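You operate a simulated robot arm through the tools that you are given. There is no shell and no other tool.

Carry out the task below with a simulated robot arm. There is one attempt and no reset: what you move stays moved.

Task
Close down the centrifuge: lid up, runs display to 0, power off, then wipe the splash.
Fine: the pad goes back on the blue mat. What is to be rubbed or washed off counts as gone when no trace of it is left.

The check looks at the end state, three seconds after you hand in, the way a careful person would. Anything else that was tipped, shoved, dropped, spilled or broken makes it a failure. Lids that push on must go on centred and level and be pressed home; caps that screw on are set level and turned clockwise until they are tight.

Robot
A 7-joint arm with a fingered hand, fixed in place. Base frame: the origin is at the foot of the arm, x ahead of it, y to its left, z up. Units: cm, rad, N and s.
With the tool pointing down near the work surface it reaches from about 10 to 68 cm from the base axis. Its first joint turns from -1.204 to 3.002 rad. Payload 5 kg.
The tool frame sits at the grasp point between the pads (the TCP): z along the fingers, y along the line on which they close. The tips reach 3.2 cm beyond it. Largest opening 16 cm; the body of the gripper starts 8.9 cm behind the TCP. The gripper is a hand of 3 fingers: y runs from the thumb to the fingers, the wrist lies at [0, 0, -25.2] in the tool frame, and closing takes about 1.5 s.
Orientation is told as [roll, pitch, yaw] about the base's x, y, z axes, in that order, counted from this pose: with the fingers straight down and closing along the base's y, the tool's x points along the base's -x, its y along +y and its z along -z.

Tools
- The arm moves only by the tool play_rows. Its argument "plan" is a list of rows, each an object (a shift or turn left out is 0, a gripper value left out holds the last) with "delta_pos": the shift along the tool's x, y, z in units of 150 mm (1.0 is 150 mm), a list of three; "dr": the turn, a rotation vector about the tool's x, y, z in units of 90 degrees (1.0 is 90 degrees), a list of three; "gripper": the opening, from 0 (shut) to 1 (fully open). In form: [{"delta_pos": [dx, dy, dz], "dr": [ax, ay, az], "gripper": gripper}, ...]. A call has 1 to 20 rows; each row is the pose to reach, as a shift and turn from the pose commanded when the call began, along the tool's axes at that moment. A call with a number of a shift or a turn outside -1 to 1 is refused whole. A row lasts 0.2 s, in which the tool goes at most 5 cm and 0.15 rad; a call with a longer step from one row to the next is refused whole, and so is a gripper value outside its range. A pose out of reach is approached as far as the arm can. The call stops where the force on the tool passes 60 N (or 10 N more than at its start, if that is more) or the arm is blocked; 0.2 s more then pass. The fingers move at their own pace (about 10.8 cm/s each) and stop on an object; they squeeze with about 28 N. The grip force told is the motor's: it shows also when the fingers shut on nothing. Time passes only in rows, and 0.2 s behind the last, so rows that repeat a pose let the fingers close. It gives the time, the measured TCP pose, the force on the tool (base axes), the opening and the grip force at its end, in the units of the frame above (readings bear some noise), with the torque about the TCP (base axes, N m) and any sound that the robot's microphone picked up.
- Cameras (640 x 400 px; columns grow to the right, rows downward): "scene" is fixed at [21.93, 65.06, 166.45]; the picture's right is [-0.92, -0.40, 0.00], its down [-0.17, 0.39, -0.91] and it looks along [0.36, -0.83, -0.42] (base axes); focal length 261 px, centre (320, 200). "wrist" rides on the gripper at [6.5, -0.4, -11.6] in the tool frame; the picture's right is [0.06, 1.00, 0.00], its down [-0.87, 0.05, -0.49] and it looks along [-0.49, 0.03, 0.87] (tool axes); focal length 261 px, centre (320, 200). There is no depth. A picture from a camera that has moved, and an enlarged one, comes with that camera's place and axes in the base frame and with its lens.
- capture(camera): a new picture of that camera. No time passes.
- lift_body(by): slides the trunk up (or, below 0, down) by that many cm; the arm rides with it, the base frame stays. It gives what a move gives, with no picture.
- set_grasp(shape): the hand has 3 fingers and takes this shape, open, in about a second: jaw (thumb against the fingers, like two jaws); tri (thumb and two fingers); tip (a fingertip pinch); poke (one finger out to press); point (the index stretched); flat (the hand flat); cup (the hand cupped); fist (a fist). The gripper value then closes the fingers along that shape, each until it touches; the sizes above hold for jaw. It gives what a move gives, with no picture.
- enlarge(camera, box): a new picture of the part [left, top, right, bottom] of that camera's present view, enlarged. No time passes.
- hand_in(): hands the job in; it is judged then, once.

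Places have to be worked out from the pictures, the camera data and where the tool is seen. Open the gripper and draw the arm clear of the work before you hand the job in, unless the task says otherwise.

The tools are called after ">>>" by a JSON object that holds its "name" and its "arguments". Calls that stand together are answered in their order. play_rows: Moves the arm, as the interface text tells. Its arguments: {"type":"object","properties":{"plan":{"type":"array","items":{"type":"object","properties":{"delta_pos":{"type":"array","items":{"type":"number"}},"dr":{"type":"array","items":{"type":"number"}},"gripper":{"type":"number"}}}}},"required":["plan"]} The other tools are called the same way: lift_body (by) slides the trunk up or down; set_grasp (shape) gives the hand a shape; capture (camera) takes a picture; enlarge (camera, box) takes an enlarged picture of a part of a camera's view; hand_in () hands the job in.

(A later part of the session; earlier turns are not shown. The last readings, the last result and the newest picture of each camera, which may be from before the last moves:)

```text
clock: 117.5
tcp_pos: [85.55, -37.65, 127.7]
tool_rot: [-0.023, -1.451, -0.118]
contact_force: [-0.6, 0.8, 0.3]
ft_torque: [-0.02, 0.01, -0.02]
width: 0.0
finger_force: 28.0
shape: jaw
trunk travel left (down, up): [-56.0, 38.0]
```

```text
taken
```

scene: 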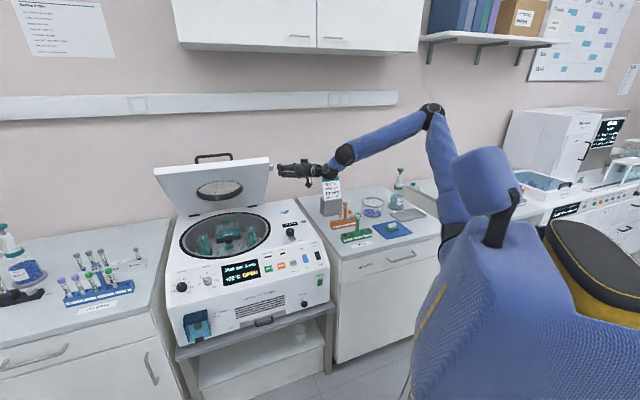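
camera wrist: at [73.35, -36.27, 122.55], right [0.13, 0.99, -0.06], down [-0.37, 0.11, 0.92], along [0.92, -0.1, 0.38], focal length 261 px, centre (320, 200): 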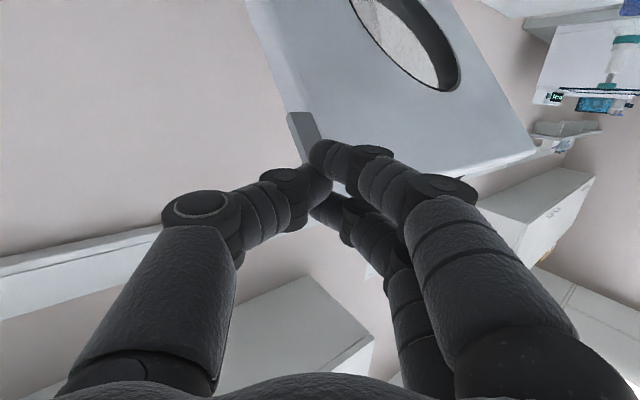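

The hand is level with the lid's front edge, which by geometry stands at about 46°. I lower 6 cm more, move under the lid toward its middle, then push back and up on its underside.

>>> {"name": "lift_body", "arguments": {"by": -6}}

>>> {"name": "play_rows", "arguments": {"plan": [{"delta_pos": [-0.014, 0.16, 0.117]}, {"delta_pos": [-0.028, 0.32, 0.235]}, {"delta_pos": [-0.042, 0.48, 0.35]}, {"delta_pos": [-0.057, 0.645, 0.47]}]}}

>>> {"name": "capture", "arguments": {"camera": "wrist"}}

>>> {"name": "enlarge", "arguments": {"camera": "scene", "box": [140, 130, 340, 260]}}

```text
clock: 118.5
tcp_pos: [85.63, -37.57, 121.66]
tool_rot: [-0.023, -1.453, -0.116]
contact_force: [-0.2, -0.7, -0.7]
ft_torque: [0.01, 0.0, 0.02]
width: 0.0
finger_force: 28.0
shape: jaw
trunk travel left (down, up): [-50.0, 44.0]
```

```text
clock: 119.5
tcp_pos: [94.23, -29.1, 121.6]
tool_rot: [-0.027, -1.452, -0.115]
contact_force: [-0.3, 0.8, 1.1]
ft_torque: [0.0, -0.03, -0.05]
width: 0.01
finger_force: 27.9
shape: jaw
trunk travel left (down, up): [-50.0, 44.0]
```

```text
taken
camera wrist: at [81.97, -27.74, 116.44], right [0.13, 0.99, -0.06], down [-0.37, 0.11, 0.92], along [0.92, -0.1, 0.38], focal length 261 px, centre (320, 200)
```

wrist: 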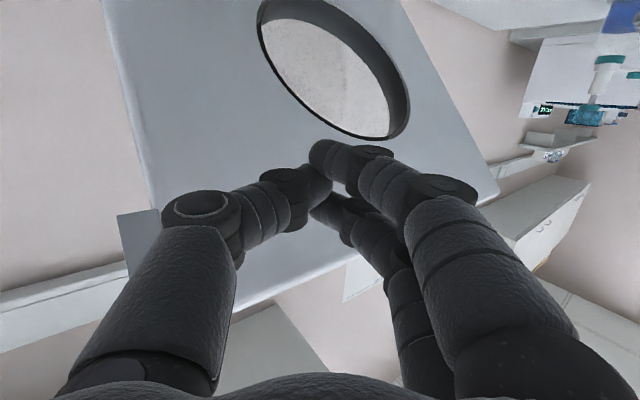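

```text
3.08 times, centred on (240, 195) of scene
camera zoom: at [21.93, 65.06, 166.45], right [-0.92, -0.4, 0.0], down [-0.17, 0.39, -0.91], along [0.36, -0.83, -0.42], focal length 804 px, centre (566, 215)
```

zoom: 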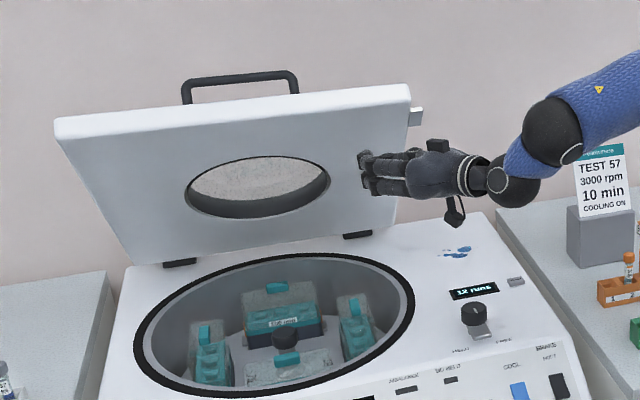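

The fingertips face the underside beside the window. I push back (and slightly up) 10 cm.

>>> {"name": "play_rows", "arguments": {"plan": [{"delta_pos": [-0.04, -0.08, 0.11]}, {"delta_pos": [-0.1, -0.155, 0.21]}, {"delta_pos": [-0.19, -0.235, 0.31]}, {"delta_pos": [-0.29, -0.31, 0.4]}, {"delta_pos": [-0.4, -0.39, 0.49]}]}}

>>> {"name": "enlarge", "arguments": {"camera": "scene", "box": [140, 130, 340, 260]}}

>>> {"name": "capture", "arguments": {"camera": "wrist"}}

```text
clock: 120.7
tcp_pos: [101.3, -36.02, 126.67]
tool_rot: [-0.025, -1.452, -0.115]
contact_force: [-0.2, 0.7, -0.7]
ft_torque: [-0.05, -0.02, 0.01]
width: 0.02
finger_force: 28.4
shape: jaw
trunk travel left (down, up): [-50.0, 44.0]
```

```text
3.08 times, centred on (240, 195) of scene
camera zoom: at [21.93, 65.06, 166.45], right [-0.92, -0.4, 0.0], down [-0.17, 0.39, -0.91], along [0.36, -0.83, -0.42], focal length 804 px, centre (566, 215)
```

zoom: 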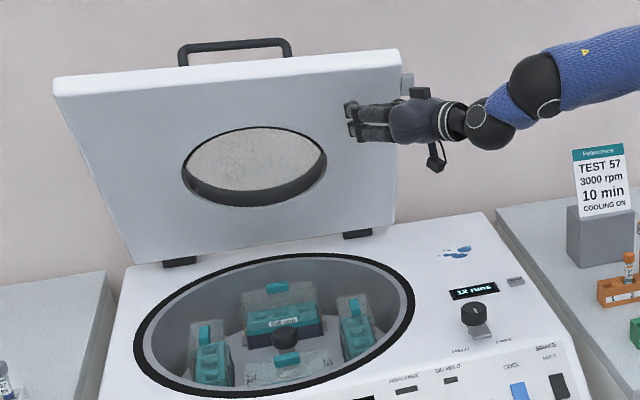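

```text
taken
camera wrist: at [88.97, -34.59, 121.56], right [0.13, 0.99, -0.06], down [-0.37, 0.11, 0.92], along [0.92, -0.1, 0.38], focal length 261 px, centre (320, 200)
```

wrist: 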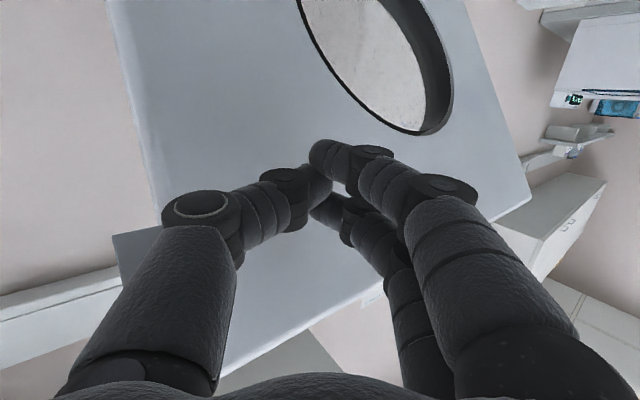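

The lid yields with almost no force and opens further. I keep pushing toward its stop.

>>> {"name": "play_rows", "arguments": {"plan": [{"delta_pos": [-0.06, -0.08, 0.1]}, {"delta_pos": [-0.12, -0.16, 0.2]}, {"delta_pos": [-0.18, -0.24, 0.31]}, {"delta_pos": [-0.24, -0.32, 0.42]}, {"delta_pos": [-0.28, -0.4, 0.52]}]}}

>>> {"name": "enlarge", "arguments": {"camera": "scene", "box": [140, 120, 340, 250]}}

```text
clock: 121.9
tcp_pos: [108.54, -43.09, 129.85]
tool_rot: [-0.018, -1.451, -0.121]
contact_force: [-0.5, -0.3, 0.0]
ft_torque: [-0.03, -0.03, -0.03]
width: 0.0
finger_force: 27.3
shape: jaw
trunk travel left (down, up): [-50.0, 44.0]
```

```text
3.08 times, centred on (240, 185) of scene
camera zoom: at [21.93, 65.06, 166.45], right [-0.92, -0.4, 0.0], down [-0.17, 0.39, -0.91], along [0.36, -0.83, -0.42], focal length 804 px, centre (566, 246)
```

zoom: 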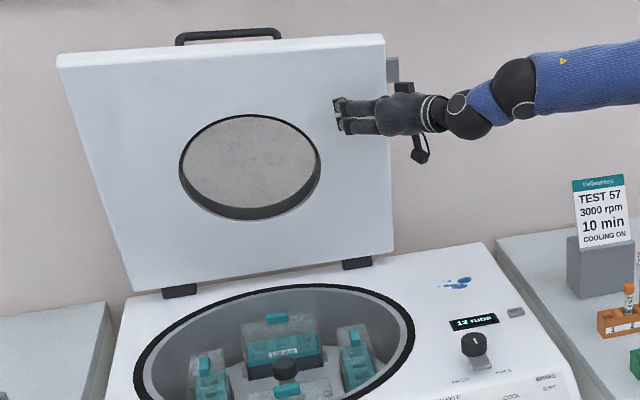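

Now about 65–70°. One more push.

>>> {"name": "play_rows", "arguments": {"plan": [{"delta_pos": [-0.02, -0.08, 0.1]}, {"delta_pos": [-0.05, -0.16, 0.21]}, {"delta_pos": [-0.08, -0.24, 0.32]}, {"delta_pos": [-0.1, -0.32, 0.43]}]}}

>>> {"name": "enlarge", "arguments": {"camera": "scene", "box": [140, 120, 340, 250]}}

>>> {"name": "capture", "arguments": {"camera": "wrist"}}

```text
clock: 122.4
tcp_pos: [109.81, -43.61, 129.88]
tool_rot: [-0.052, -1.444, -0.072]
contact_force: [-29.7, 18.6, -3.7]
ft_torque: [-0.27, -0.43, 0.42]
width: 0.0
finger_force: 28.0
shape: jaw
trunk travel left (down, up): [-50.0, 44.0]
stopped in row 2: the force on the tool passed its limit at 72 N (the readings are from after the stop); the commanded pose is now the measured one
```

```text
3.08 times, centred on (240, 185) of scene
camera zoom: at [21.93, 65.06, 166.45], right [-0.92, -0.4, 0.0], down [-0.17, 0.39, -0.91], along [0.36, -0.83, -0.42], focal length 804 px, centre (566, 246)
```

zoom: 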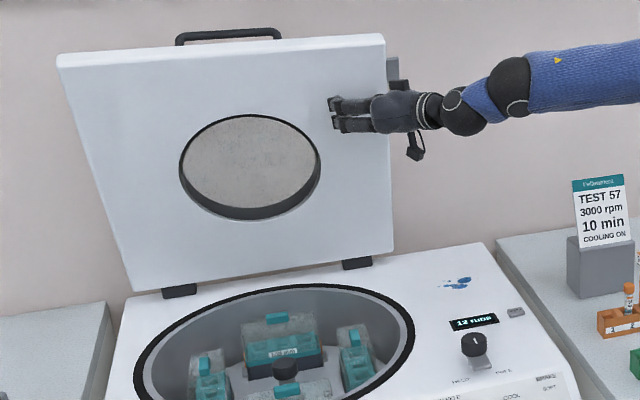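

```text
taken
camera wrist: at [97.53, -42.33, 124.91], right [0.11, 0.99, -0.07], down [-0.37, 0.11, 0.92], along [0.92, -0.08, 0.38], focal length 261 px, centre (320, 200)
```

wrist: 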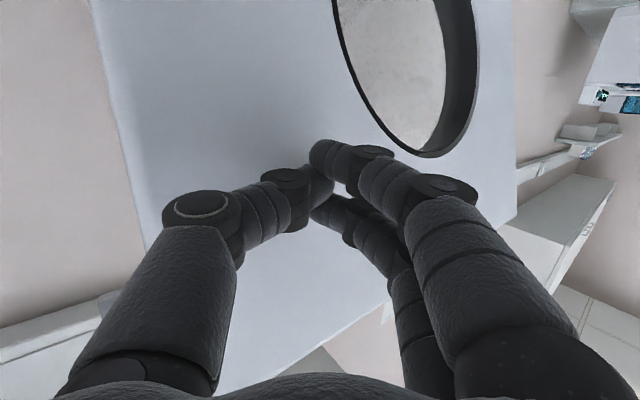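

The force rose sharply with the lid unmoved: it is at its open stop. I back away and check that it stays.

>>> {"name": "play_rows", "arguments": {"plan": [{"delta_pos": [0, 0.08, -0.2]}, {"delta_pos": [0, 0.1, -0.45]}, {"delta_pos": [0, 0.1, -0.75]}, {"delta_pos": [0, 0, -1.0]}]}}

>>> {"name": "play_rows", "arguments": {"plan": [{"delta_pos": [-0.1, -0.15, -0.2]}, {"delta_pos": [-0.1, -0.3, -0.4]}, {"delta_pos": [-0.1, -0.45, -0.5]}]}}

>>> {"name": "capture", "arguments": {"camera": "scene"}}

```text
clock: 123.4
tcp_pos: [94.96, -41.98, 131.71]
tool_rot: [-0.038, -1.443, -0.091]
contact_force: [-0.6, -0.6, -0.5]
ft_torque: [0.0, 0.02, 0.02]
width: 0.01
finger_force: 28.1
shape: jaw
trunk travel left (down, up): [-50.0, 44.0]
```

```text
clock: 124.2
tcp_pos: [86.99, -47.82, 134.22]
tool_rot: [-0.037, -1.443, -0.093]
contact_force: [0.3, -0.4, -0.9]
ft_torque: [-0.01, 0.01, 0.04]
width: 0.0
finger_force: 28.0
shape: jaw
trunk travel left (down, up): [-50.0, 44.0]
```

```text
taken
```

scene: 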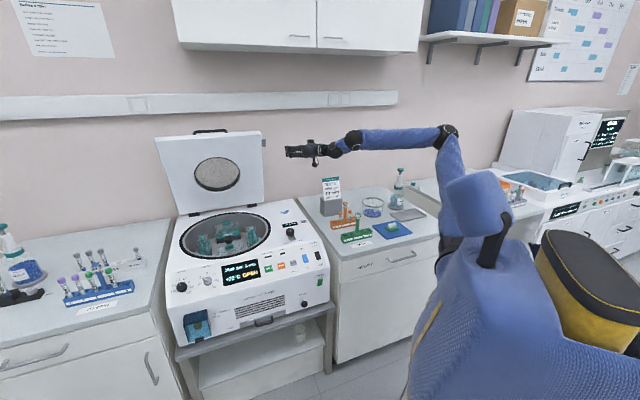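

The lid stays fully up. Next the runs reset: I bring the hand to tool-down above the RESET button near (83.2,-52).

>>> {"name": "play_rows", "arguments": {"plan": [{"delta_pos": [0.09, -0.03, 0], "dr": [0, 0.084, 0]}, {"delta_pos": [0.18, -0.06, 0], "dr": [0, 0.168, 0]}, {"delta_pos": [0.27, -0.09, 0], "dr": [0, 0.252, 0]}, {"delta_pos": [0.36, -0.12, 0], "dr": [0, 0.336, 0]}, {"delta_pos": [0.45, -0.15, 0], "dr": [0, 0.42, 0]}, {"delta_pos": [0.54, -0.18, 0], "dr": [0, 0.504, 0]}, {"delta_pos": [0.63, -0.21, 0], "dr": [0, 0.588, 0]}, {"delta_pos": [0.72, -0.24, 0], "dr": [0, 0.672, 0]}, {"delta_pos": [0.81, -0.27, -0.02], "dr": [0, 0.756, 0]}, {"delta_pos": [0.9, -0.29, -0.04], "dr": [0, 0.84, 0]}, {"delta_pos": [0.96, -0.29, -0.06], "dr": [0, 0.92, 0]}]}}

>>> {"name": "capture", "arguments": {"camera": "wrist"}}

>>> {"name": "capture", "arguments": {"camera": "scene"}}

```text
clock: 126.6
tcp_pos: [81.53, -52.25, 117.41]
tool_rot: [0.004, -0.018, -0.129]
contact_force: [0.0, -0.3, 0.5]
ft_torque: [-0.03, 0.01, 0.0]
width: 0.02
finger_force: 28.7
shape: jaw
out of reach, approached as far as the arm can: row 11
trunk travel left (down, up): [-50.0, 44.0]
```

```text
taken
camera wrist: at [74.68, -51.65, 128.84], right [0.07, 1.0, 0.0], down [0.86, -0.06, 0.51], along [0.51, -0.03, -0.86], focal length 261 px, centre (320, 200)
```

wrist: 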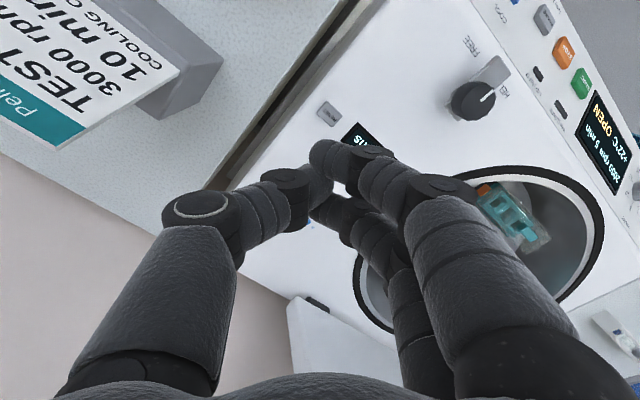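

```text
taken
```

scene: 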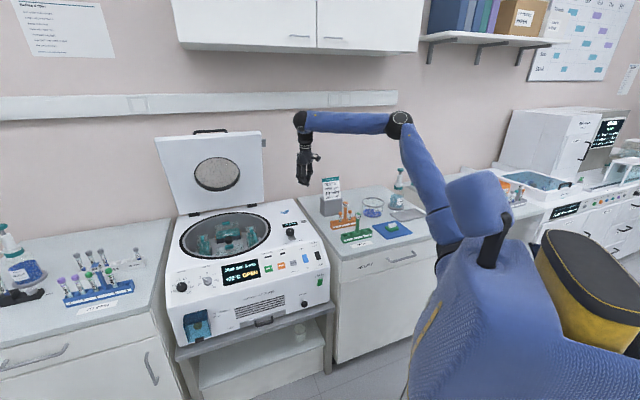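

The RESET button is about 2 cm ahead of the tips' axis, near (83.0,-51.2). I lower with the trunk and align.

>>> {"name": "lift_body", "arguments": {"by": -14}}

>>> {"name": "play_rows", "arguments": {"plan": [{"delta_pos": [-0.09, 0.08, 0]}, {"delta_pos": [-0.09, 0.08, 0]}]}}

>>> {"name": "capture", "arguments": {"camera": "wrist"}}

>>> {"name": "enlarge", "arguments": {"camera": "scene", "box": [270, 180, 350, 240]}}

```text
clock: 128.3
tcp_pos: [81.63, -52.17, 103.46]
tool_rot: [0.001, -0.017, -0.13]
contact_force: [-0.1, -0.6, -0.6]
ft_torque: [0.0, 0.01, -0.04]
width: 0.0
finger_force: 28.1
shape: jaw
trunk travel left (down, up): [-36.0, 58.0]
```

```text
clock: 128.9
tcp_pos: [82.55, -51.13, 102.87]
tool_rot: [0.001, -0.024, -0.131]
contact_force: [0.2, 0.3, -1.2]
ft_torque: [0.0, 0.0, 0.03]
width: 0.0
finger_force: 28.4
shape: jaw
out of reach, approached as far as the arm can: row 1, 2
trunk travel left (down, up): [-36.0, 58.0]
```

```text
taken
camera wrist: at [75.73, -50.64, 114.2], right [0.07, 1.0, 0.0], down [0.86, -0.06, 0.51], along [0.51, -0.03, -0.86], focal length 261 px, centre (320, 200)
```

wrist: 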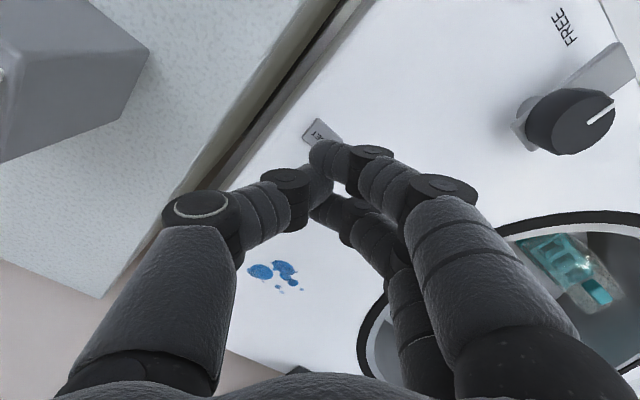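

```text
6.67 times, centred on (310, 210) of scene
camera zoom: at [21.93, 65.06, 166.45], right [-0.92, -0.4, 0.0], down [-0.17, 0.39, -0.91], along [0.36, -0.83, -0.42], focal length 1742 px, centre (387, 133)
```

zoom: 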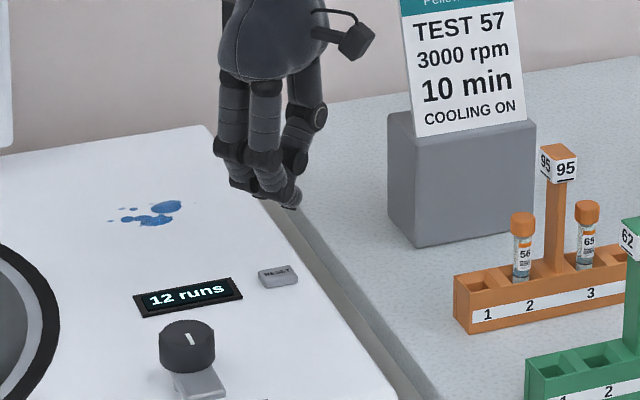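

The tips are right above the button now, but the arm is high relative to the trunk. I raise the trunk 14 cm and descend with the arm instead.

>>> {"name": "lift_body", "arguments": {"by": 14}}

>>> {"name": "play_rows", "arguments": {"plan": [{"delta_pos": [0, 0, 0.25], "dr": [0, 0.005, 0]}, {"delta_pos": [0, 0, 0.5], "dr": [0, 0.01, 0]}, {"delta_pos": [0, 0, 0.75], "dr": [0, 0.015, 0]}, {"delta_pos": [0, 0, 1.0], "dr": [0, 0.015, 0]}]}}

>>> {"name": "capture", "arguments": {"camera": "wrist"}}

```text
clock: 130.6
tcp_pos: [82.67, -51.1, 116.86]
tool_rot: [0.003, -0.024, -0.129]
contact_force: [0.0, -0.6, -0.5]
ft_torque: [0.02, 0.02, 0.02]
width: 0.0
finger_force: 28.0
shape: jaw
trunk travel left (down, up): [-50.0, 44.0]
```

```text
clock: 131.6
tcp_pos: [83.02, -51.11, 101.71]
tool_rot: [0.006, -0.001, -0.13]
contact_force: [-0.4, 0.4, 0.5]
ft_torque: [0.01, -0.01, 0.02]
width: 0.0
finger_force: 28.4
shape: jaw
trunk travel left (down, up): [-50.0, 44.0]
```

```text
taken
camera wrist: at [76.44, -50.61, 113.26], right [0.07, 1.0, 0.0], down [0.87, -0.06, 0.49], along [0.49, -0.03, -0.87], focal length 261 px, centre (320, 200)
```

wrist: 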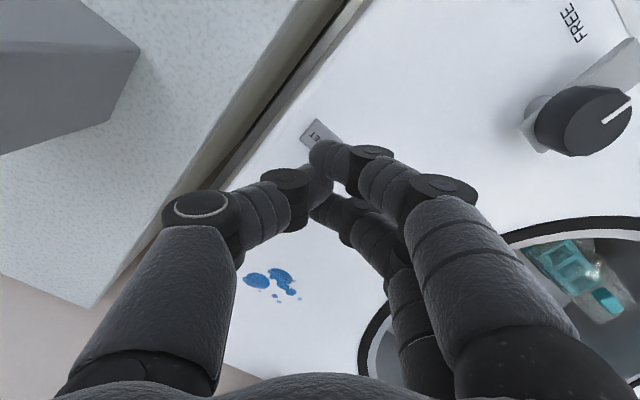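

Aligned within half a centimetre; I correct and descend slowly to press the button.

>>> {"name": "play_rows", "arguments": {"plan": [{"delta_pos": [0.03, 0, 0.15]}, {"delta_pos": [0.04, 0, 0.28]}, {"delta_pos": [0.04, 0, 0.36]}, {"delta_pos": [0.04, 0, 0.4]}]}}

>>> {"name": "enlarge", "arguments": {"camera": "scene", "box": [270, 180, 350, 240]}}

>>> {"name": "enlarge", "arguments": {"camera": "wrist", "box": [240, 80, 400, 240]}}

```text
clock: 132.6
tcp_pos: [82.47, -51.14, 95.99]
tool_rot: [0.006, 0.0, -0.13]
contact_force: [0.7, -0.4, 1.7]
ft_torque: [-0.05, -0.01, 0.01]
width: 0.0
finger_force: 28.9
shape: jaw
trunk travel left (down, up): [-50.0, 44.0]
heard: click
```

```text
6.67 times, centred on (310, 210) of scene
camera zoom: at [21.93, 65.06, 166.45], right [-0.92, -0.4, 0.0], down [-0.17, 0.39, -0.91], along [0.36, -0.83, -0.42], focal length 1742 px, centre (387, 133)
```

zoom: 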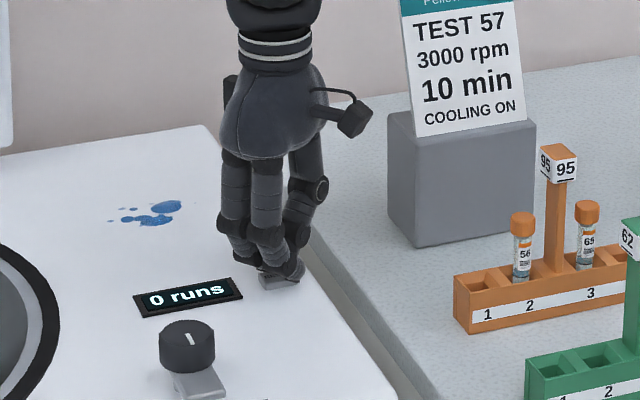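

```text
2.50 times, centred on (320, 160) of wrist
camera zoom: at [75.84, -50.53, 107.49], right [0.07, 1.0, 0.0], down [0.87, -0.06, 0.49], along [0.49, -0.03, -0.87], focal length 652 px, centre (320, 300)
```

zoom: 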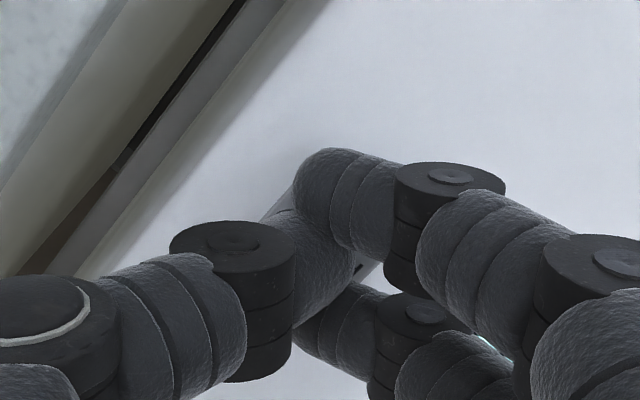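

The display now reads "0 runs". I lift off and look closely at the power switch.

>>> {"name": "play_rows", "arguments": {"plan": [{"delta_pos": [0, 0, -0.2]}, {"delta_pos": [0, 0, -0.5]}, {"delta_pos": [0.1, 0, -0.75]}, {"delta_pos": [0.2, 0, -1.0]}]}}

>>> {"name": "enlarge", "arguments": {"camera": "scene", "box": [300, 265, 340, 290]}}

>>> {"name": "enlarge", "arguments": {"camera": "scene", "box": [270, 190, 334, 230]}}

```text
clock: 133.6
tcp_pos: [79.24, -50.63, 110.85]
tool_rot: [0.003, 0.0, -0.129]
contact_force: [-0.1, -0.4, 0.9]
ft_torque: [0.05, 0.01, -0.04]
width: 0.0
finger_force: 27.9
shape: jaw
trunk travel left (down, up): [-50.0, 44.0]
```

```text
16.00 times, centred on (320, 278) of scene
camera zoom: at [21.93, 65.06, 166.45], right [-0.92, -0.4, 0.0], down [-0.17, 0.39, -0.91], along [0.36, -0.83, -0.42], focal length 4180 px, centre (320, -1040)
```

zoom: 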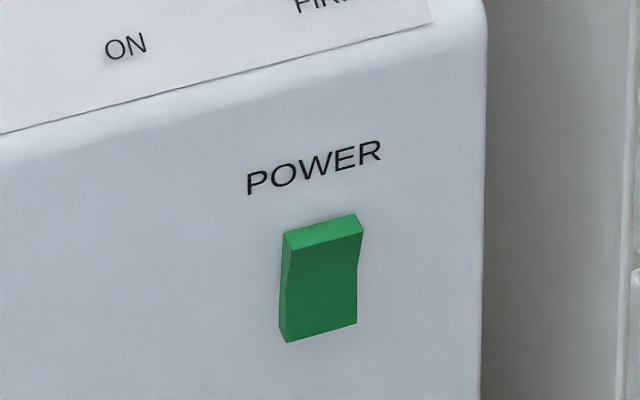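

```text
10.00 times, centred on (302, 210) of scene
camera zoom: at [21.93, 65.06, 166.45], right [-0.92, -0.4, 0.0], down [-0.17, 0.39, -0.91], along [0.36, -0.83, -0.42], focal length 2612 px, centre (500, 100)
```

zoom: 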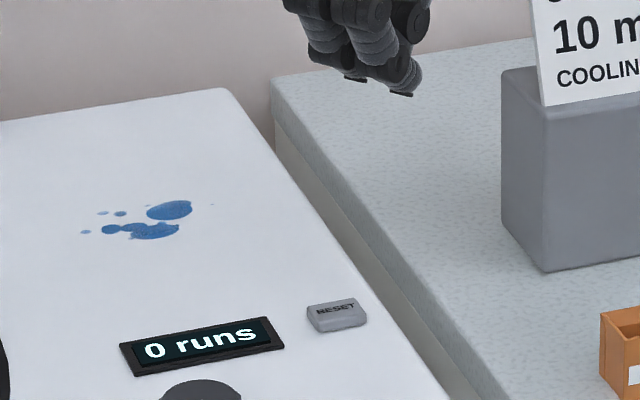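

Before pressing, I plan to touch the rocker with a fingertip from the front with the hand tilted 45°. I travel at safe height to in front of the switch, near (55.5,-21), turning the hand to face the front panel.

>>> {"name": "play_rows", "arguments": {"plan": [{"delta_pos": [0.225, 0.215, -0.05]}, {"delta_pos": [0.45, 0.43, -0.1]}, {"delta_pos": [0.68, 0.65, -0.1]}, {"delta_pos": [0.91, 0.875, -0.1]}]}}

>>> {"name": "play_rows", "arguments": {"plan": [{"delta_pos": [0.225, 0.215, 0], "dr": [0, 0, 0.08]}, {"delta_pos": [0.45, 0.43, 0], "dr": [0, 0, 0.16]}, {"delta_pos": [0.68, 0.65, 0], "dr": [0, 0, 0.24]}, {"delta_pos": [0.91, 0.875, 0], "dr": [0, 0, 0.32]}, {"delta_pos": [0.91, 0.875, 0], "dr": [0, 0, 0.395]}]}}

>>> {"name": "play_rows", "arguments": {"plan": [{"dr": [0, -0.09, 0]}, {"dr": [0, -0.18, 0]}, {"dr": [0, -0.27, 0]}, {"dr": [0, -0.36, 0]}, {"dr": [0, -0.45, 0]}, {"dr": [0, -0.5, 0]}]}}

>>> {"name": "capture", "arguments": {"camera": "scene"}}

>>> {"name": "capture", "arguments": {"camera": "wrist"}}

```text
clock: 134.6
tcp_pos: [67.37, -35.74, 112.32]
tool_rot: [0.005, -0.002, -0.129]
contact_force: [-0.9, 0.7, 0.5]
ft_torque: [0.01, -0.01, 0.0]
width: 0.0
finger_force: 27.9
shape: jaw
trunk travel left (down, up): [-50.0, 44.0]
```

```text
clock: 135.8
tcp_pos: [55.66, -21.12, 112.44]
tool_rot: [0.003, 0.001, -0.75]
contact_force: [0.4, -0.4, -0.1]
ft_torque: [0.01, 0.0, 0.02]
width: 0.0
finger_force: 27.9
shape: jaw
trunk travel left (down, up): [-50.0, 44.0]
```

```text
clock: 137.2
tcp_pos: [55.42, -29.52, 113.4]
tool_rot: [0.053, -0.749, -0.757]
contact_force: [-0.2, 0.3, 0.5]
ft_torque: [-0.02, -0.01, 0.05]
width: 0.01
finger_force: 28.1
shape: jaw
out of reach, approached as far as the arm can: row 4, 5, 6
trunk travel left (down, up): [-50.0, 44.0]
```

```text
taken
```

scene: 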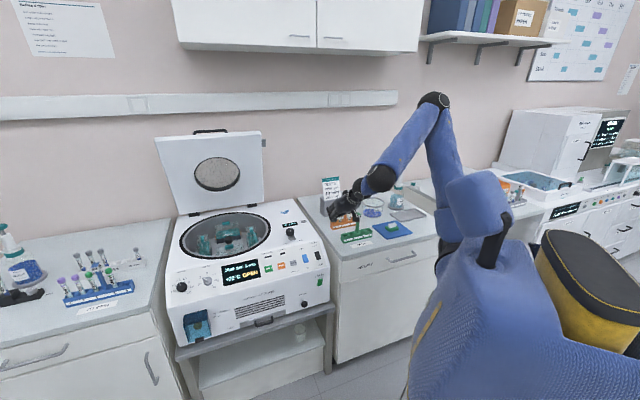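

```text
taken
camera wrist: at [45.44, -21.48, 117.33], right [0.62, 0.78, 0.0], down [0.24, -0.19, 0.95], along [0.74, -0.6, -0.3], focal length 261 px, centre (320, 200)
```

wrist: 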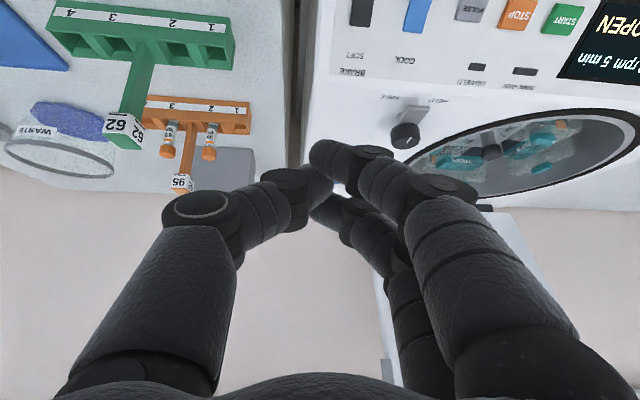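

Pointing toward the panel is out of reach on this side, so I use a nearly vertical hand (about 17° tilt) in front of the face instead. The rocker's top half protrudes (bottom pressed = on), so the top half must be pushed in.

>>> {"name": "play_rows", "arguments": {"plan": [{"dr": [0, 0.09, 0]}, {"dr": [0, 0.18, 0]}, {"dr": [0, 0.27, 0]}, {"dr": [0, 0.285, 0]}]}}

>>> {"name": "capture", "arguments": {"camera": "wrist"}}

```text
clock: 138.2
tcp_pos: [55.29, -29.41, 113.58]
tool_rot: [0.039, -0.3, -0.73]
contact_force: [1.0, 0.2, 0.1]
ft_torque: [0.01, 0.01, 0.0]
width: 0.0
finger_force: 28.2
shape: jaw
trunk travel left (down, up): [-50.0, 44.0]
```

```text
taken
camera wrist: at [47.42, -23.44, 122.51], right [0.61, 0.79, 0.02], down [0.53, -0.43, 0.73], along [0.58, -0.44, -0.69], focal length 261 px, centre (320, 200)
```

wrist: 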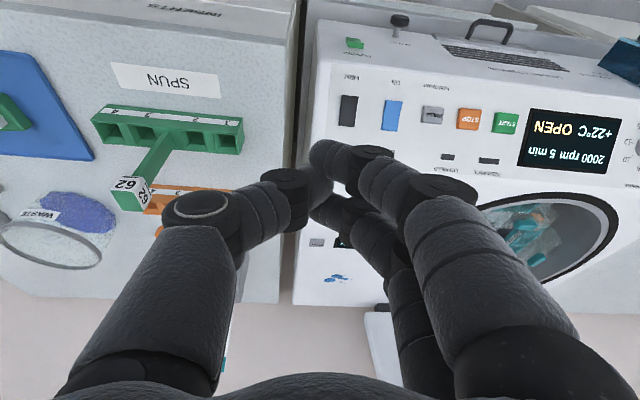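

The switch is seen at about (61.8,-27,74.5). I move in front of it and lower the trunk.

>>> {"name": "play_rows", "arguments": {"plan": [{"delta_pos": [0.118, 0.137, -0.036]}, {"delta_pos": [0.235, 0.275, -0.073]}, {"delta_pos": [0.353, 0.412, -0.109]}]}}

>>> {"name": "lift_body", "arguments": {"by": -29}}

>>> {"name": "capture", "arguments": {"camera": "wrist"}}

>>> {"name": "enlarge", "arguments": {"camera": "scene", "box": [280, 220, 360, 300]}}

```text
clock: 139.0
tcp_pos: [55.24, -20.94, 113.79]
tool_rot: [0.042, -0.302, -0.733]
contact_force: [0.2, -0.8, -0.7]
ft_torque: [-0.04, 0.0, -0.04]
width: 0.03
finger_force: 28.1
shape: jaw
trunk travel left (down, up): [-50.0, 44.0]
```

```text
clock: 141.9
tcp_pos: [55.11, -21.06, 84.82]
tool_rot: [0.041, -0.3, -0.731]
contact_force: [0.1, 0.7, 0.7]
ft_torque: [-0.01, -0.04, -0.03]
width: 0.01
finger_force: 27.7
shape: jaw
trunk travel left (down, up): [-21.0, 73.0]
```

```text
taken
camera wrist: at [47.33, -15.21, 93.8], right [0.61, 0.79, 0.02], down [0.53, -0.43, 0.73], along [0.58, -0.44, -0.68], focal length 261 px, centre (320, 200)
```

wrist: 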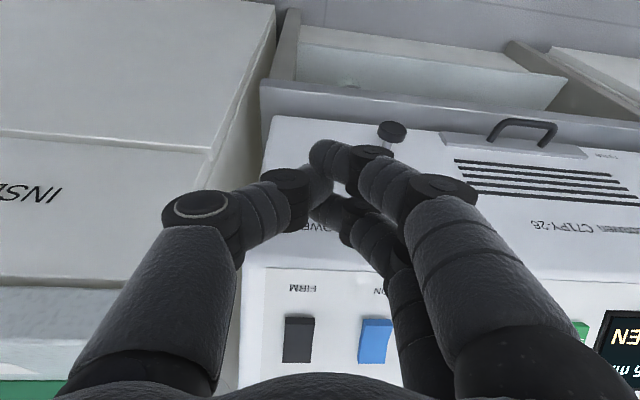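

```text
5.00 times, centred on (320, 260) of scene
camera zoom: at [21.93, 65.06, 166.45], right [-0.92, -0.4, 0.0], down [-0.17, 0.39, -0.91], along [0.36, -0.83, -0.42], focal length 1306 px, centre (320, -100)
```

zoom: 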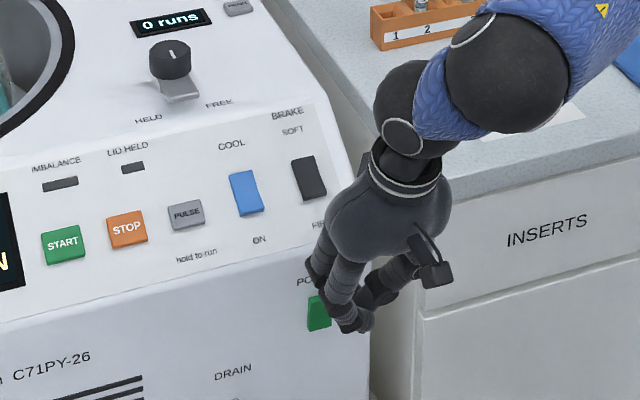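

The fingers are in line with the switch. I lower 6.5 cm so the fingertip is level with the rocker's top half.

>>> {"name": "play_rows", "arguments": {"plan": [{"delta_pos": [0.064, 0, 0.207]}, {"delta_pos": [0.128, 0, 0.414]}, {"delta_pos": [0.128, 0, 0.414]}]}}

>>> {"name": "capture", "arguments": {"camera": "wrist"}}

>>> {"name": "enlarge", "arguments": {"camera": "scene", "box": [290, 250, 350, 310]}}

```text
clock: 142.7
tcp_pos: [55.12, -20.9, 78.01]
tool_rot: [0.039, -0.301, -0.73]
contact_force: [1.4, -0.2, 0.3]
ft_torque: [-0.02, 0.02, 0.01]
width: 0.0
finger_force: 28.6
shape: jaw
trunk travel left (down, up): [-21.0, 73.0]
```

```text
taken
camera wrist: at [47.39, -15.06, 87.1], right [0.61, 0.79, 0.02], down [0.53, -0.43, 0.73], along [0.58, -0.44, -0.68], focal length 261 px, centre (320, 200)
```

wrist: 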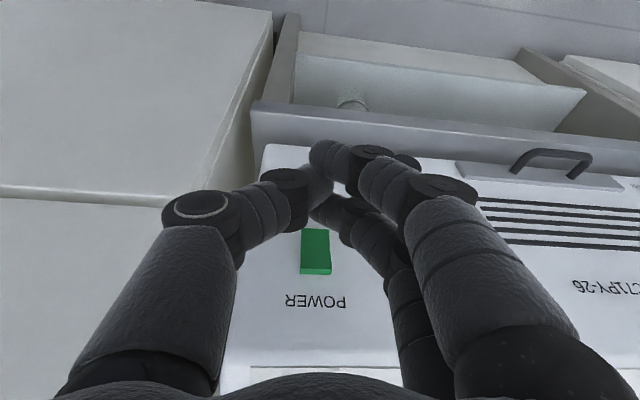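

```text
6.67 times, centred on (320, 280) of scene
camera zoom: at [21.93, 65.06, 166.45], right [-0.92, -0.4, 0.0], down [-0.17, 0.39, -0.91], along [0.36, -0.83, -0.42], focal length 1742 px, centre (320, -333)
```

zoom: 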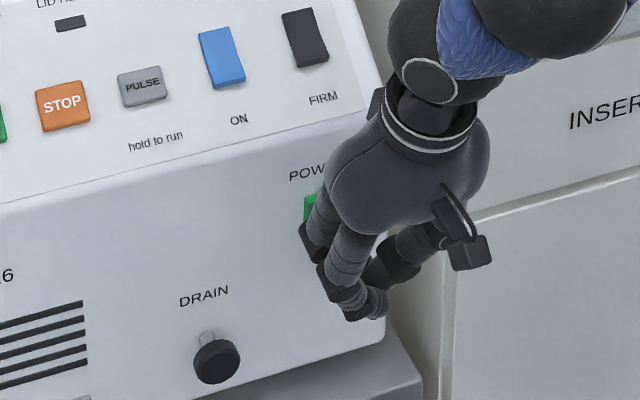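

The rocker spans z 73.4–77.8 at e≈22.7, and the leading fingertip is level with its upper half. I advance toward the panel in small steps until it clicks.

>>> {"name": "play_rows", "arguments": {"plan": [{"delta_pos": [-0.14, 0, 0.02]}, {"delta_pos": [-0.25, 0, 0.05]}, {"delta_pos": [-0.31, 0, 0.067]}, {"delta_pos": [-0.345, 0, 0.078]}]}}

>>> {"name": "capture", "arguments": {"camera": "wrist"}}

>>> {"name": "enlarge", "arguments": {"camera": "scene", "box": [210, 200, 340, 310]}}

```text
clock: 143.7
tcp_pos: [59.32, -24.48, 78.66]
tool_rot: [0.041, -0.301, -0.73]
contact_force: [0.0, -0.4, -0.7]
ft_torque: [-0.01, 0.0, -0.03]
width: 0.01
finger_force: 27.3
shape: jaw
trunk travel left (down, up): [-21.0, 73.0]
```

```text
taken
camera wrist: at [51.42, -18.55, 87.7], right [0.61, 0.79, 0.02], down [0.53, -0.43, 0.73], along [0.58, -0.44, -0.68], focal length 261 px, centre (320, 200)
```

wrist: 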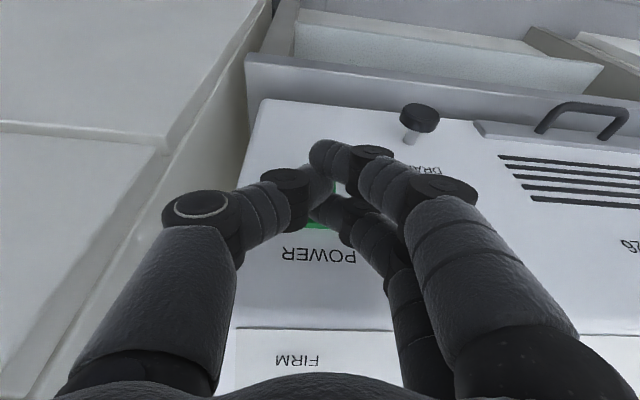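

```text
3.64 times, centred on (275, 255) of scene
camera zoom: at [21.93, 65.06, 166.45], right [-0.92, -0.4, 0.0], down [-0.17, 0.39, -0.91], along [0.36, -0.83, -0.42], focal length 950 px, centre (484, 0)
```

zoom: 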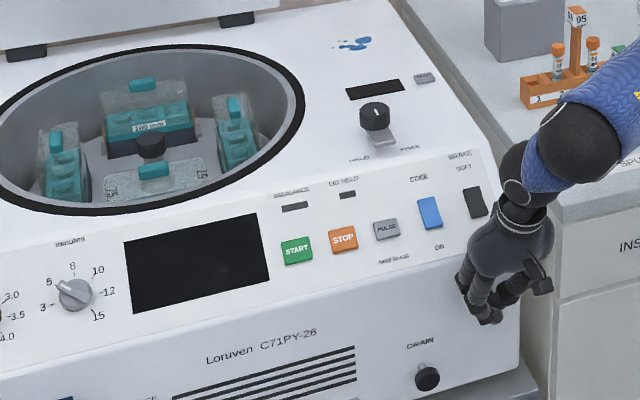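

Both displays have gone dark: power is off. I back straight away from the panel and rise, then verify.

>>> {"name": "play_rows", "arguments": {"plan": [{"delta_pos": [0.15, 0, -0.045]}, {"delta_pos": [0.35, 0, -0.1]}, {"delta_pos": [0.5, 0, -0.16]}]}}

>>> {"name": "lift_body", "arguments": {"by": 35}}

>>> {"name": "enlarge", "arguments": {"camera": "scene", "box": [210, 200, 340, 310]}}

>>> {"name": "enlarge", "arguments": {"camera": "scene", "box": [300, 265, 340, 290]}}

>>> {"name": "capture", "arguments": {"camera": "wrist"}}

```text
clock: 144.5
tcp_pos: [53.35, -19.13, 78.78]
tool_rot: [0.041, -0.3, -0.731]
contact_force: [0.3, -0.5, 0.6]
ft_torque: [-0.02, -0.04, 0.01]
width: 0.02
finger_force: 27.7
shape: jaw
trunk travel left (down, up): [-21.0, 73.0]
```

```text
clock: 147.9
tcp_pos: [53.34, -19.06, 113.7]
tool_rot: [0.041, -0.3, -0.73]
contact_force: [-0.3, -0.7, 0.0]
ft_torque: [-0.01, 0.02, 0.01]
width: 0.02
finger_force: 28.7
shape: jaw
trunk travel left (down, up): [-56.0, 38.0]
```

```text
3.64 times, centred on (275, 255) of scene
camera zoom: at [21.93, 65.06, 166.45], right [-0.92, -0.4, 0.0], down [-0.17, 0.39, -0.91], along [0.36, -0.83, -0.42], focal length 950 px, centre (484, 0)
```

zoom: 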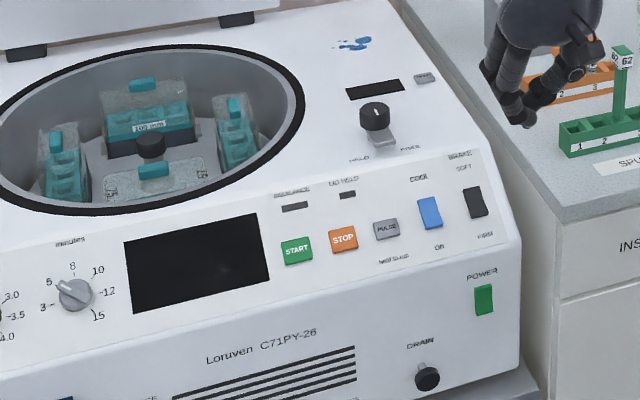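

```text
16.00 times, centred on (320, 278) of scene
camera zoom: at [21.93, 65.06, 166.45], right [-0.92, -0.4, 0.0], down [-0.17, 0.39, -0.91], along [0.36, -0.83, -0.42], focal length 4180 px, centre (320, -1040)
```

zoom: 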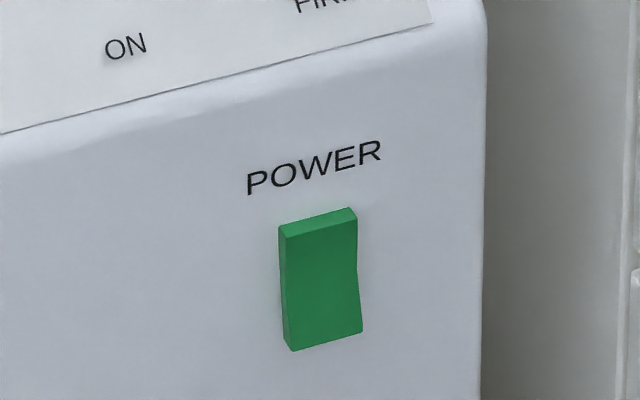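

```text
taken
camera wrist: at [45.51, -13.2, 122.76], right [0.61, 0.79, 0.02], down [0.53, -0.43, 0.73], along [0.58, -0.44, -0.69], focal length 261 px, centre (320, 200)
```

wrist: 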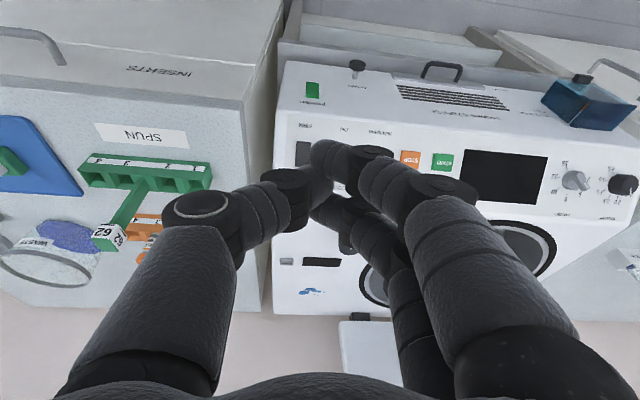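

Power is off and the rocker has flipped. Now the pad: I level the hand and travel over the right bench toward the blue mat at safe height.

>>> {"name": "play_rows", "arguments": {"plan": [{"delta_pos": [-0.1, -0.22, 0.0], "dr": [0, 0.06, 0]}, {"delta_pos": [-0.2, -0.45, 0.0], "dr": [0, 0.12, 0]}, {"delta_pos": [-0.3, -0.68, 0.0], "dr": [0, 0.18, 0]}, {"delta_pos": [-0.41, -0.91, 0.0], "dr": [0, 0.19, 0]}]}}

>>> {"name": "capture", "arguments": {"camera": "wrist"}}

```text
clock: 148.9
tcp_pos: [48.62, -33.35, 115.07]
tool_rot: [0.041, -0.001, -0.72]
contact_force: [-0.1, -0.2, 0.1]
ft_torque: [0.02, -0.01, 0.01]
width: 0.0
finger_force: 28.1
shape: jaw
trunk travel left (down, up): [-56.0, 38.0]
```

```text
taken
camera wrist: at [43.07, -29.52, 126.49], right [0.61, 0.79, 0.04], down [0.68, -0.55, 0.49], along [0.41, -0.27, -0.87], focal length 261 px, centre (320, 200)
```

wrist: 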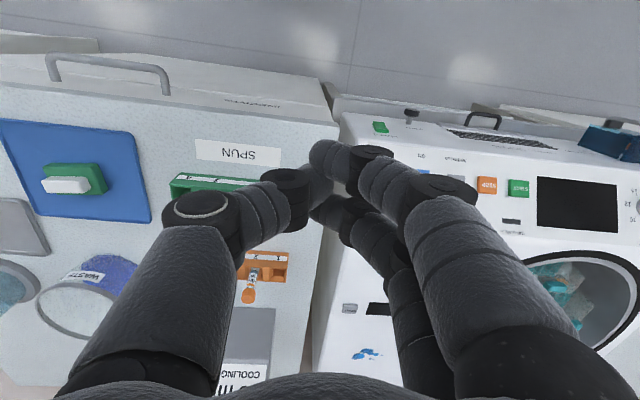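

The pad lies on the mat near (35,-66,91). I move over there, staying high above the racks.

>>> {"name": "play_rows", "arguments": {"plan": [{"delta_pos": [-0.06, -0.24, 0]}, {"delta_pos": [-0.12, -0.48, 0]}, {"delta_pos": [-0.19, -0.72, 0]}, {"delta_pos": [-0.25, -0.97, 0]}]}}

>>> {"name": "play_rows", "arguments": {"plan": [{"delta_pos": [-0.06, -0.24, 0], "gripper": 0.5}, {"delta_pos": [-0.12, -0.48, 0]}, {"delta_pos": [-0.19, -0.72, 0]}, {"delta_pos": [-0.25, -0.97, 0]}, {"delta_pos": [-0.25, -0.97, 0]}]}}

>>> {"name": "capture", "arguments": {"camera": "wrist"}}

>>> {"name": "capture", "arguments": {"camera": "scene"}}

```text
clock: 149.9
tcp_pos: [41.95, -46.64, 114.51]
tool_rot: [0.039, -0.001, -0.72]
contact_force: [-0.2, 0.0, 0.4]
ft_torque: [0.04, 0.0, -0.01]
width: 0.02
finger_force: 27.6
shape: jaw
trunk travel left (down, up): [-56.0, 38.0]
```

```text
clock: 151.1
tcp_pos: [35.01, -60.3, 114.11]
tool_rot: [0.037, -0.002, -0.72]
contact_force: [-0.2, 0.6, 0.2]
ft_torque: [0.01, 0.03, 0.01]
width: 7.97
finger_force: 0.0
shape: jaw
trunk travel left (down, up): [-56.0, 38.0]
```

```text
taken
camera wrist: at [29.43, -56.44, 125.5], right [0.61, 0.79, 0.04], down [0.68, -0.55, 0.49], along [0.41, -0.28, -0.87], focal length 261 px, centre (320, 200)
```

wrist: 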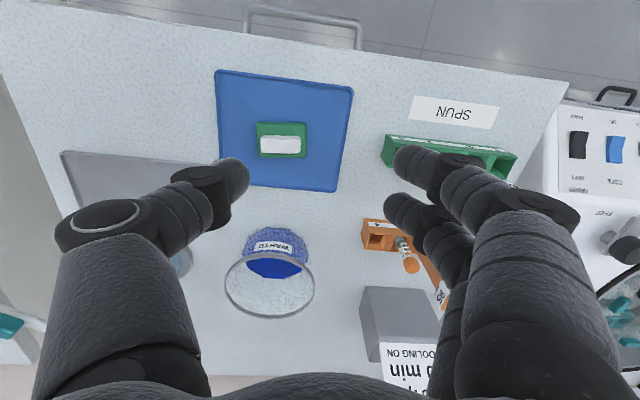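

```text
taken
```

scene: 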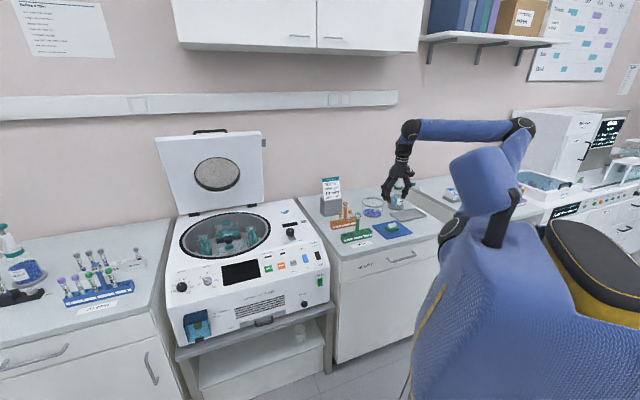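

I see the pad: green base with a white grip block about 5 × 2.2 cm, long side along the current closing direction, centre near (35.5,-66.4). I come lower above it and level the hand for a closer look.

>>> {"name": "play_rows", "arguments": {"plan": [{"delta_pos": [-0.1, -0.095, 0.2], "dr": [0.009, -0.008, -0.01]}, {"delta_pos": [-0.2, -0.19, 0.4], "dr": [0.018, -0.016, -0.02]}, {"delta_pos": [-0.293, -0.284, 0.55], "dr": [0.018, -0.016, -0.03]}, {"delta_pos": [-0.293, -0.284, 0.55], "dr": [0.018, -0.016, -0.03]}]}}

>>> {"name": "capture", "arguments": {"camera": "wrist"}}

>>> {"name": "enlarge", "arguments": {"camera": "wrist", "box": [230, 60, 430, 210]}}

>>> {"name": "enlarge", "arguments": {"camera": "scene", "box": [370, 190, 434, 240]}}

```text
clock: 152.1
tcp_pos: [35.74, -65.94, 105.62]
tool_rot: [0.009, -0.029, -0.674]
contact_force: [0.2, -0.1, 0.5]
ft_torque: [0.0, -0.01, 0.02]
width: 8.0
finger_force: 0.0
shape: jaw
trunk travel left (down, up): [-56.0, 38.0]
```

```text
taken
camera wrist: at [29.97, -62.01, 116.9], right [0.57, 0.82, 0.01], down [0.7, -0.49, 0.52], along [0.43, -0.29, -0.86], focal length 261 px, centre (320, 200)
```

wrist: 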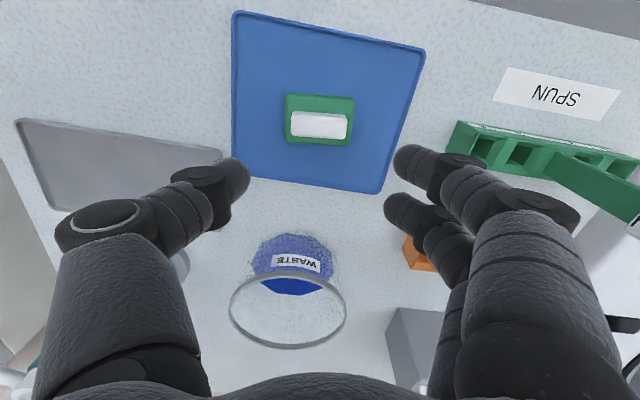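

```text
2.67 times, centred on (330, 135) of wrist
camera zoom: at [29.97, -62.01, 116.9], right [0.57, 0.82, 0.01], down [0.7, -0.49, 0.52], along [0.43, -0.29, -0.86], focal length 695 px, centre (293, 373)
```

zoom: 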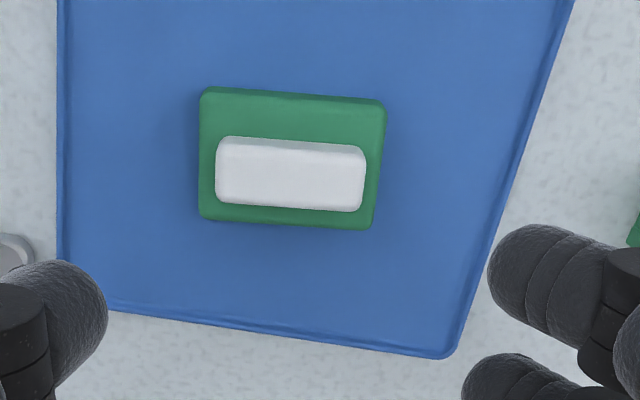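

```text
8.00 times, centred on (402, 215) of scene
camera zoom: at [21.93, 65.06, 166.45], right [-0.92, -0.4, 0.0], down [-0.17, 0.39, -0.91], along [0.36, -0.83, -0.42], focal length 2090 px, centre (-336, 80)
```

zoom: 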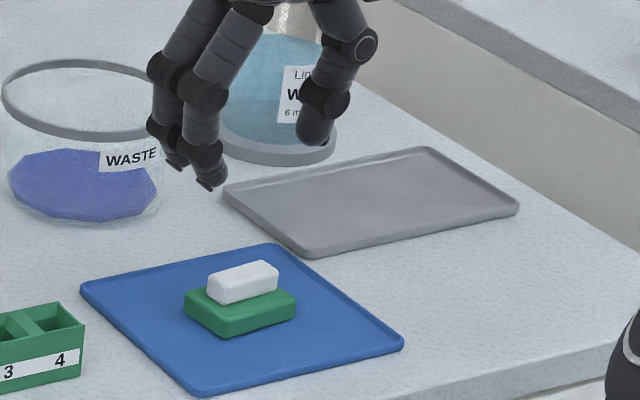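

The white block's top centre is at (35.1,-65.6,93.3), 5 cm long along my closing axis. I tilt the hand about 13° (it will give reach at the splash while the pad stays flat) and descend around the block's ends.

>>> {"name": "play_rows", "arguments": {"plan": [{"delta_pos": [0.03, 0, 0.15], "dr": [-0.006, -0.05, 0]}, {"delta_pos": [0.06, -0.004, 0.3], "dr": [-0.006, -0.1, 0]}, {"delta_pos": [0.088, -0.007, 0.42], "dr": [-0.006, -0.14, 0]}, {"delta_pos": [0.088, -0.007, 0.42], "dr": [-0.006, -0.14, 0]}]}}

>>> {"name": "enlarge", "arguments": {"camera": "wrist", "box": [200, 60, 440, 240]}}

>>> {"name": "enlarge", "arguments": {"camera": "scene", "box": [370, 190, 434, 240]}}

```text
clock: 153.1
tcp_pos: [34.91, -65.36, 99.28]
tool_rot: [0.018, -0.251, -0.677]
contact_force: [0.0, -0.1, 0.3]
ft_torque: [0.0, 0.0, 0.01]
width: 8.0
finger_force: 0.1
shape: jaw
trunk travel left (down, up): [-56.0, 38.0]
```

```text
2.22 times, centred on (320, 150) of wrist
camera zoom: at [27.2, -59.91, 108.75], right [0.57, 0.82, 0.0], down [0.59, -0.42, 0.69], along [0.57, -0.39, -0.72], focal length 579 px, centre (320, 311)
```

zoom: 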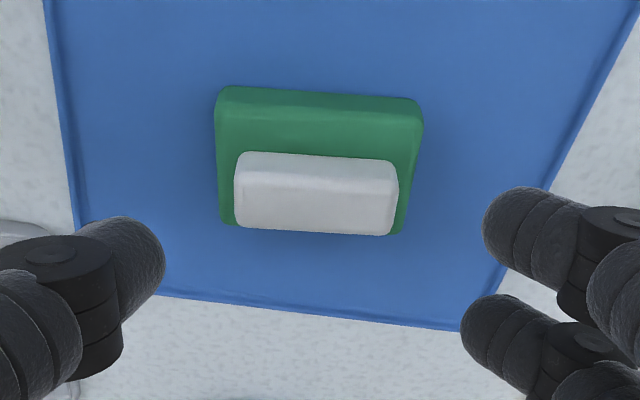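

```text
8.00 times, centred on (402, 215) of scene
camera zoom: at [21.93, 65.06, 166.45], right [-0.92, -0.4, 0.0], down [-0.17, 0.39, -0.91], along [0.36, -0.83, -0.42], focal length 2090 px, centre (-336, 80)
```

zoom: 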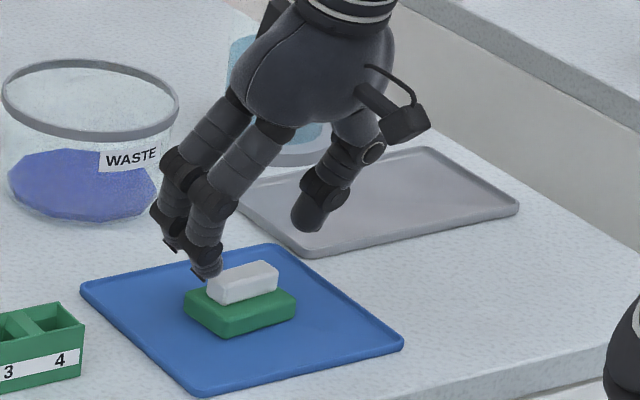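

Centred well. I go straight down to grip height and close on the block.

>>> {"name": "play_rows", "arguments": {"plan": [{"delta_pos": [0.04, -0.002, 0.12]}, {"delta_pos": [0.07, -0.004, 0.21]}, {"delta_pos": [0.091, -0.005, 0.262]}, {"delta_pos": [0.091, -0.005, 0.262]}]}}

>>> {"name": "enlarge", "arguments": {"camera": "wrist", "box": [200, 60, 440, 240]}}

>>> {"name": "enlarge", "arguments": {"camera": "scene", "box": [370, 190, 434, 240]}}

```text
clock: 154.1
tcp_pos: [34.58, -65.12, 95.0]
tool_rot: [0.02, -0.249, -0.677]
contact_force: [1.1, -0.1, -0.3]
ft_torque: [-0.01, -0.02, -0.01]
width: 8.02
finger_force: 0.0
shape: jaw
trunk travel left (down, up): [-56.0, 38.0]
```

```text
2.22 times, centred on (320, 150) of wrist
camera zoom: at [26.96, -59.66, 104.64], right [0.57, 0.82, 0.0], down [0.59, -0.42, 0.69], along [0.57, -0.39, -0.72], focal length 579 px, centre (320, 311)
```

zoom: 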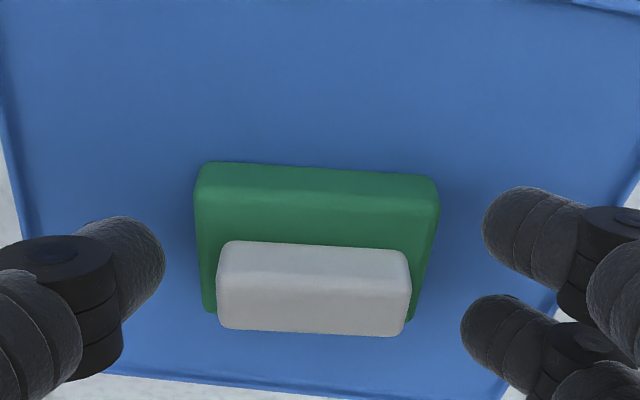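

```text
8.00 times, centred on (402, 215) of scene
camera zoom: at [21.93, 65.06, 166.45], right [-0.92, -0.4, 0.0], down [-0.17, 0.39, -0.91], along [0.36, -0.83, -0.42], focal length 2090 px, centre (-336, 80)
```

zoom: 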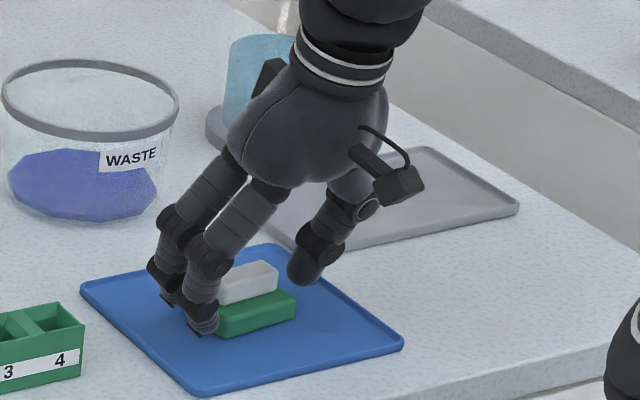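

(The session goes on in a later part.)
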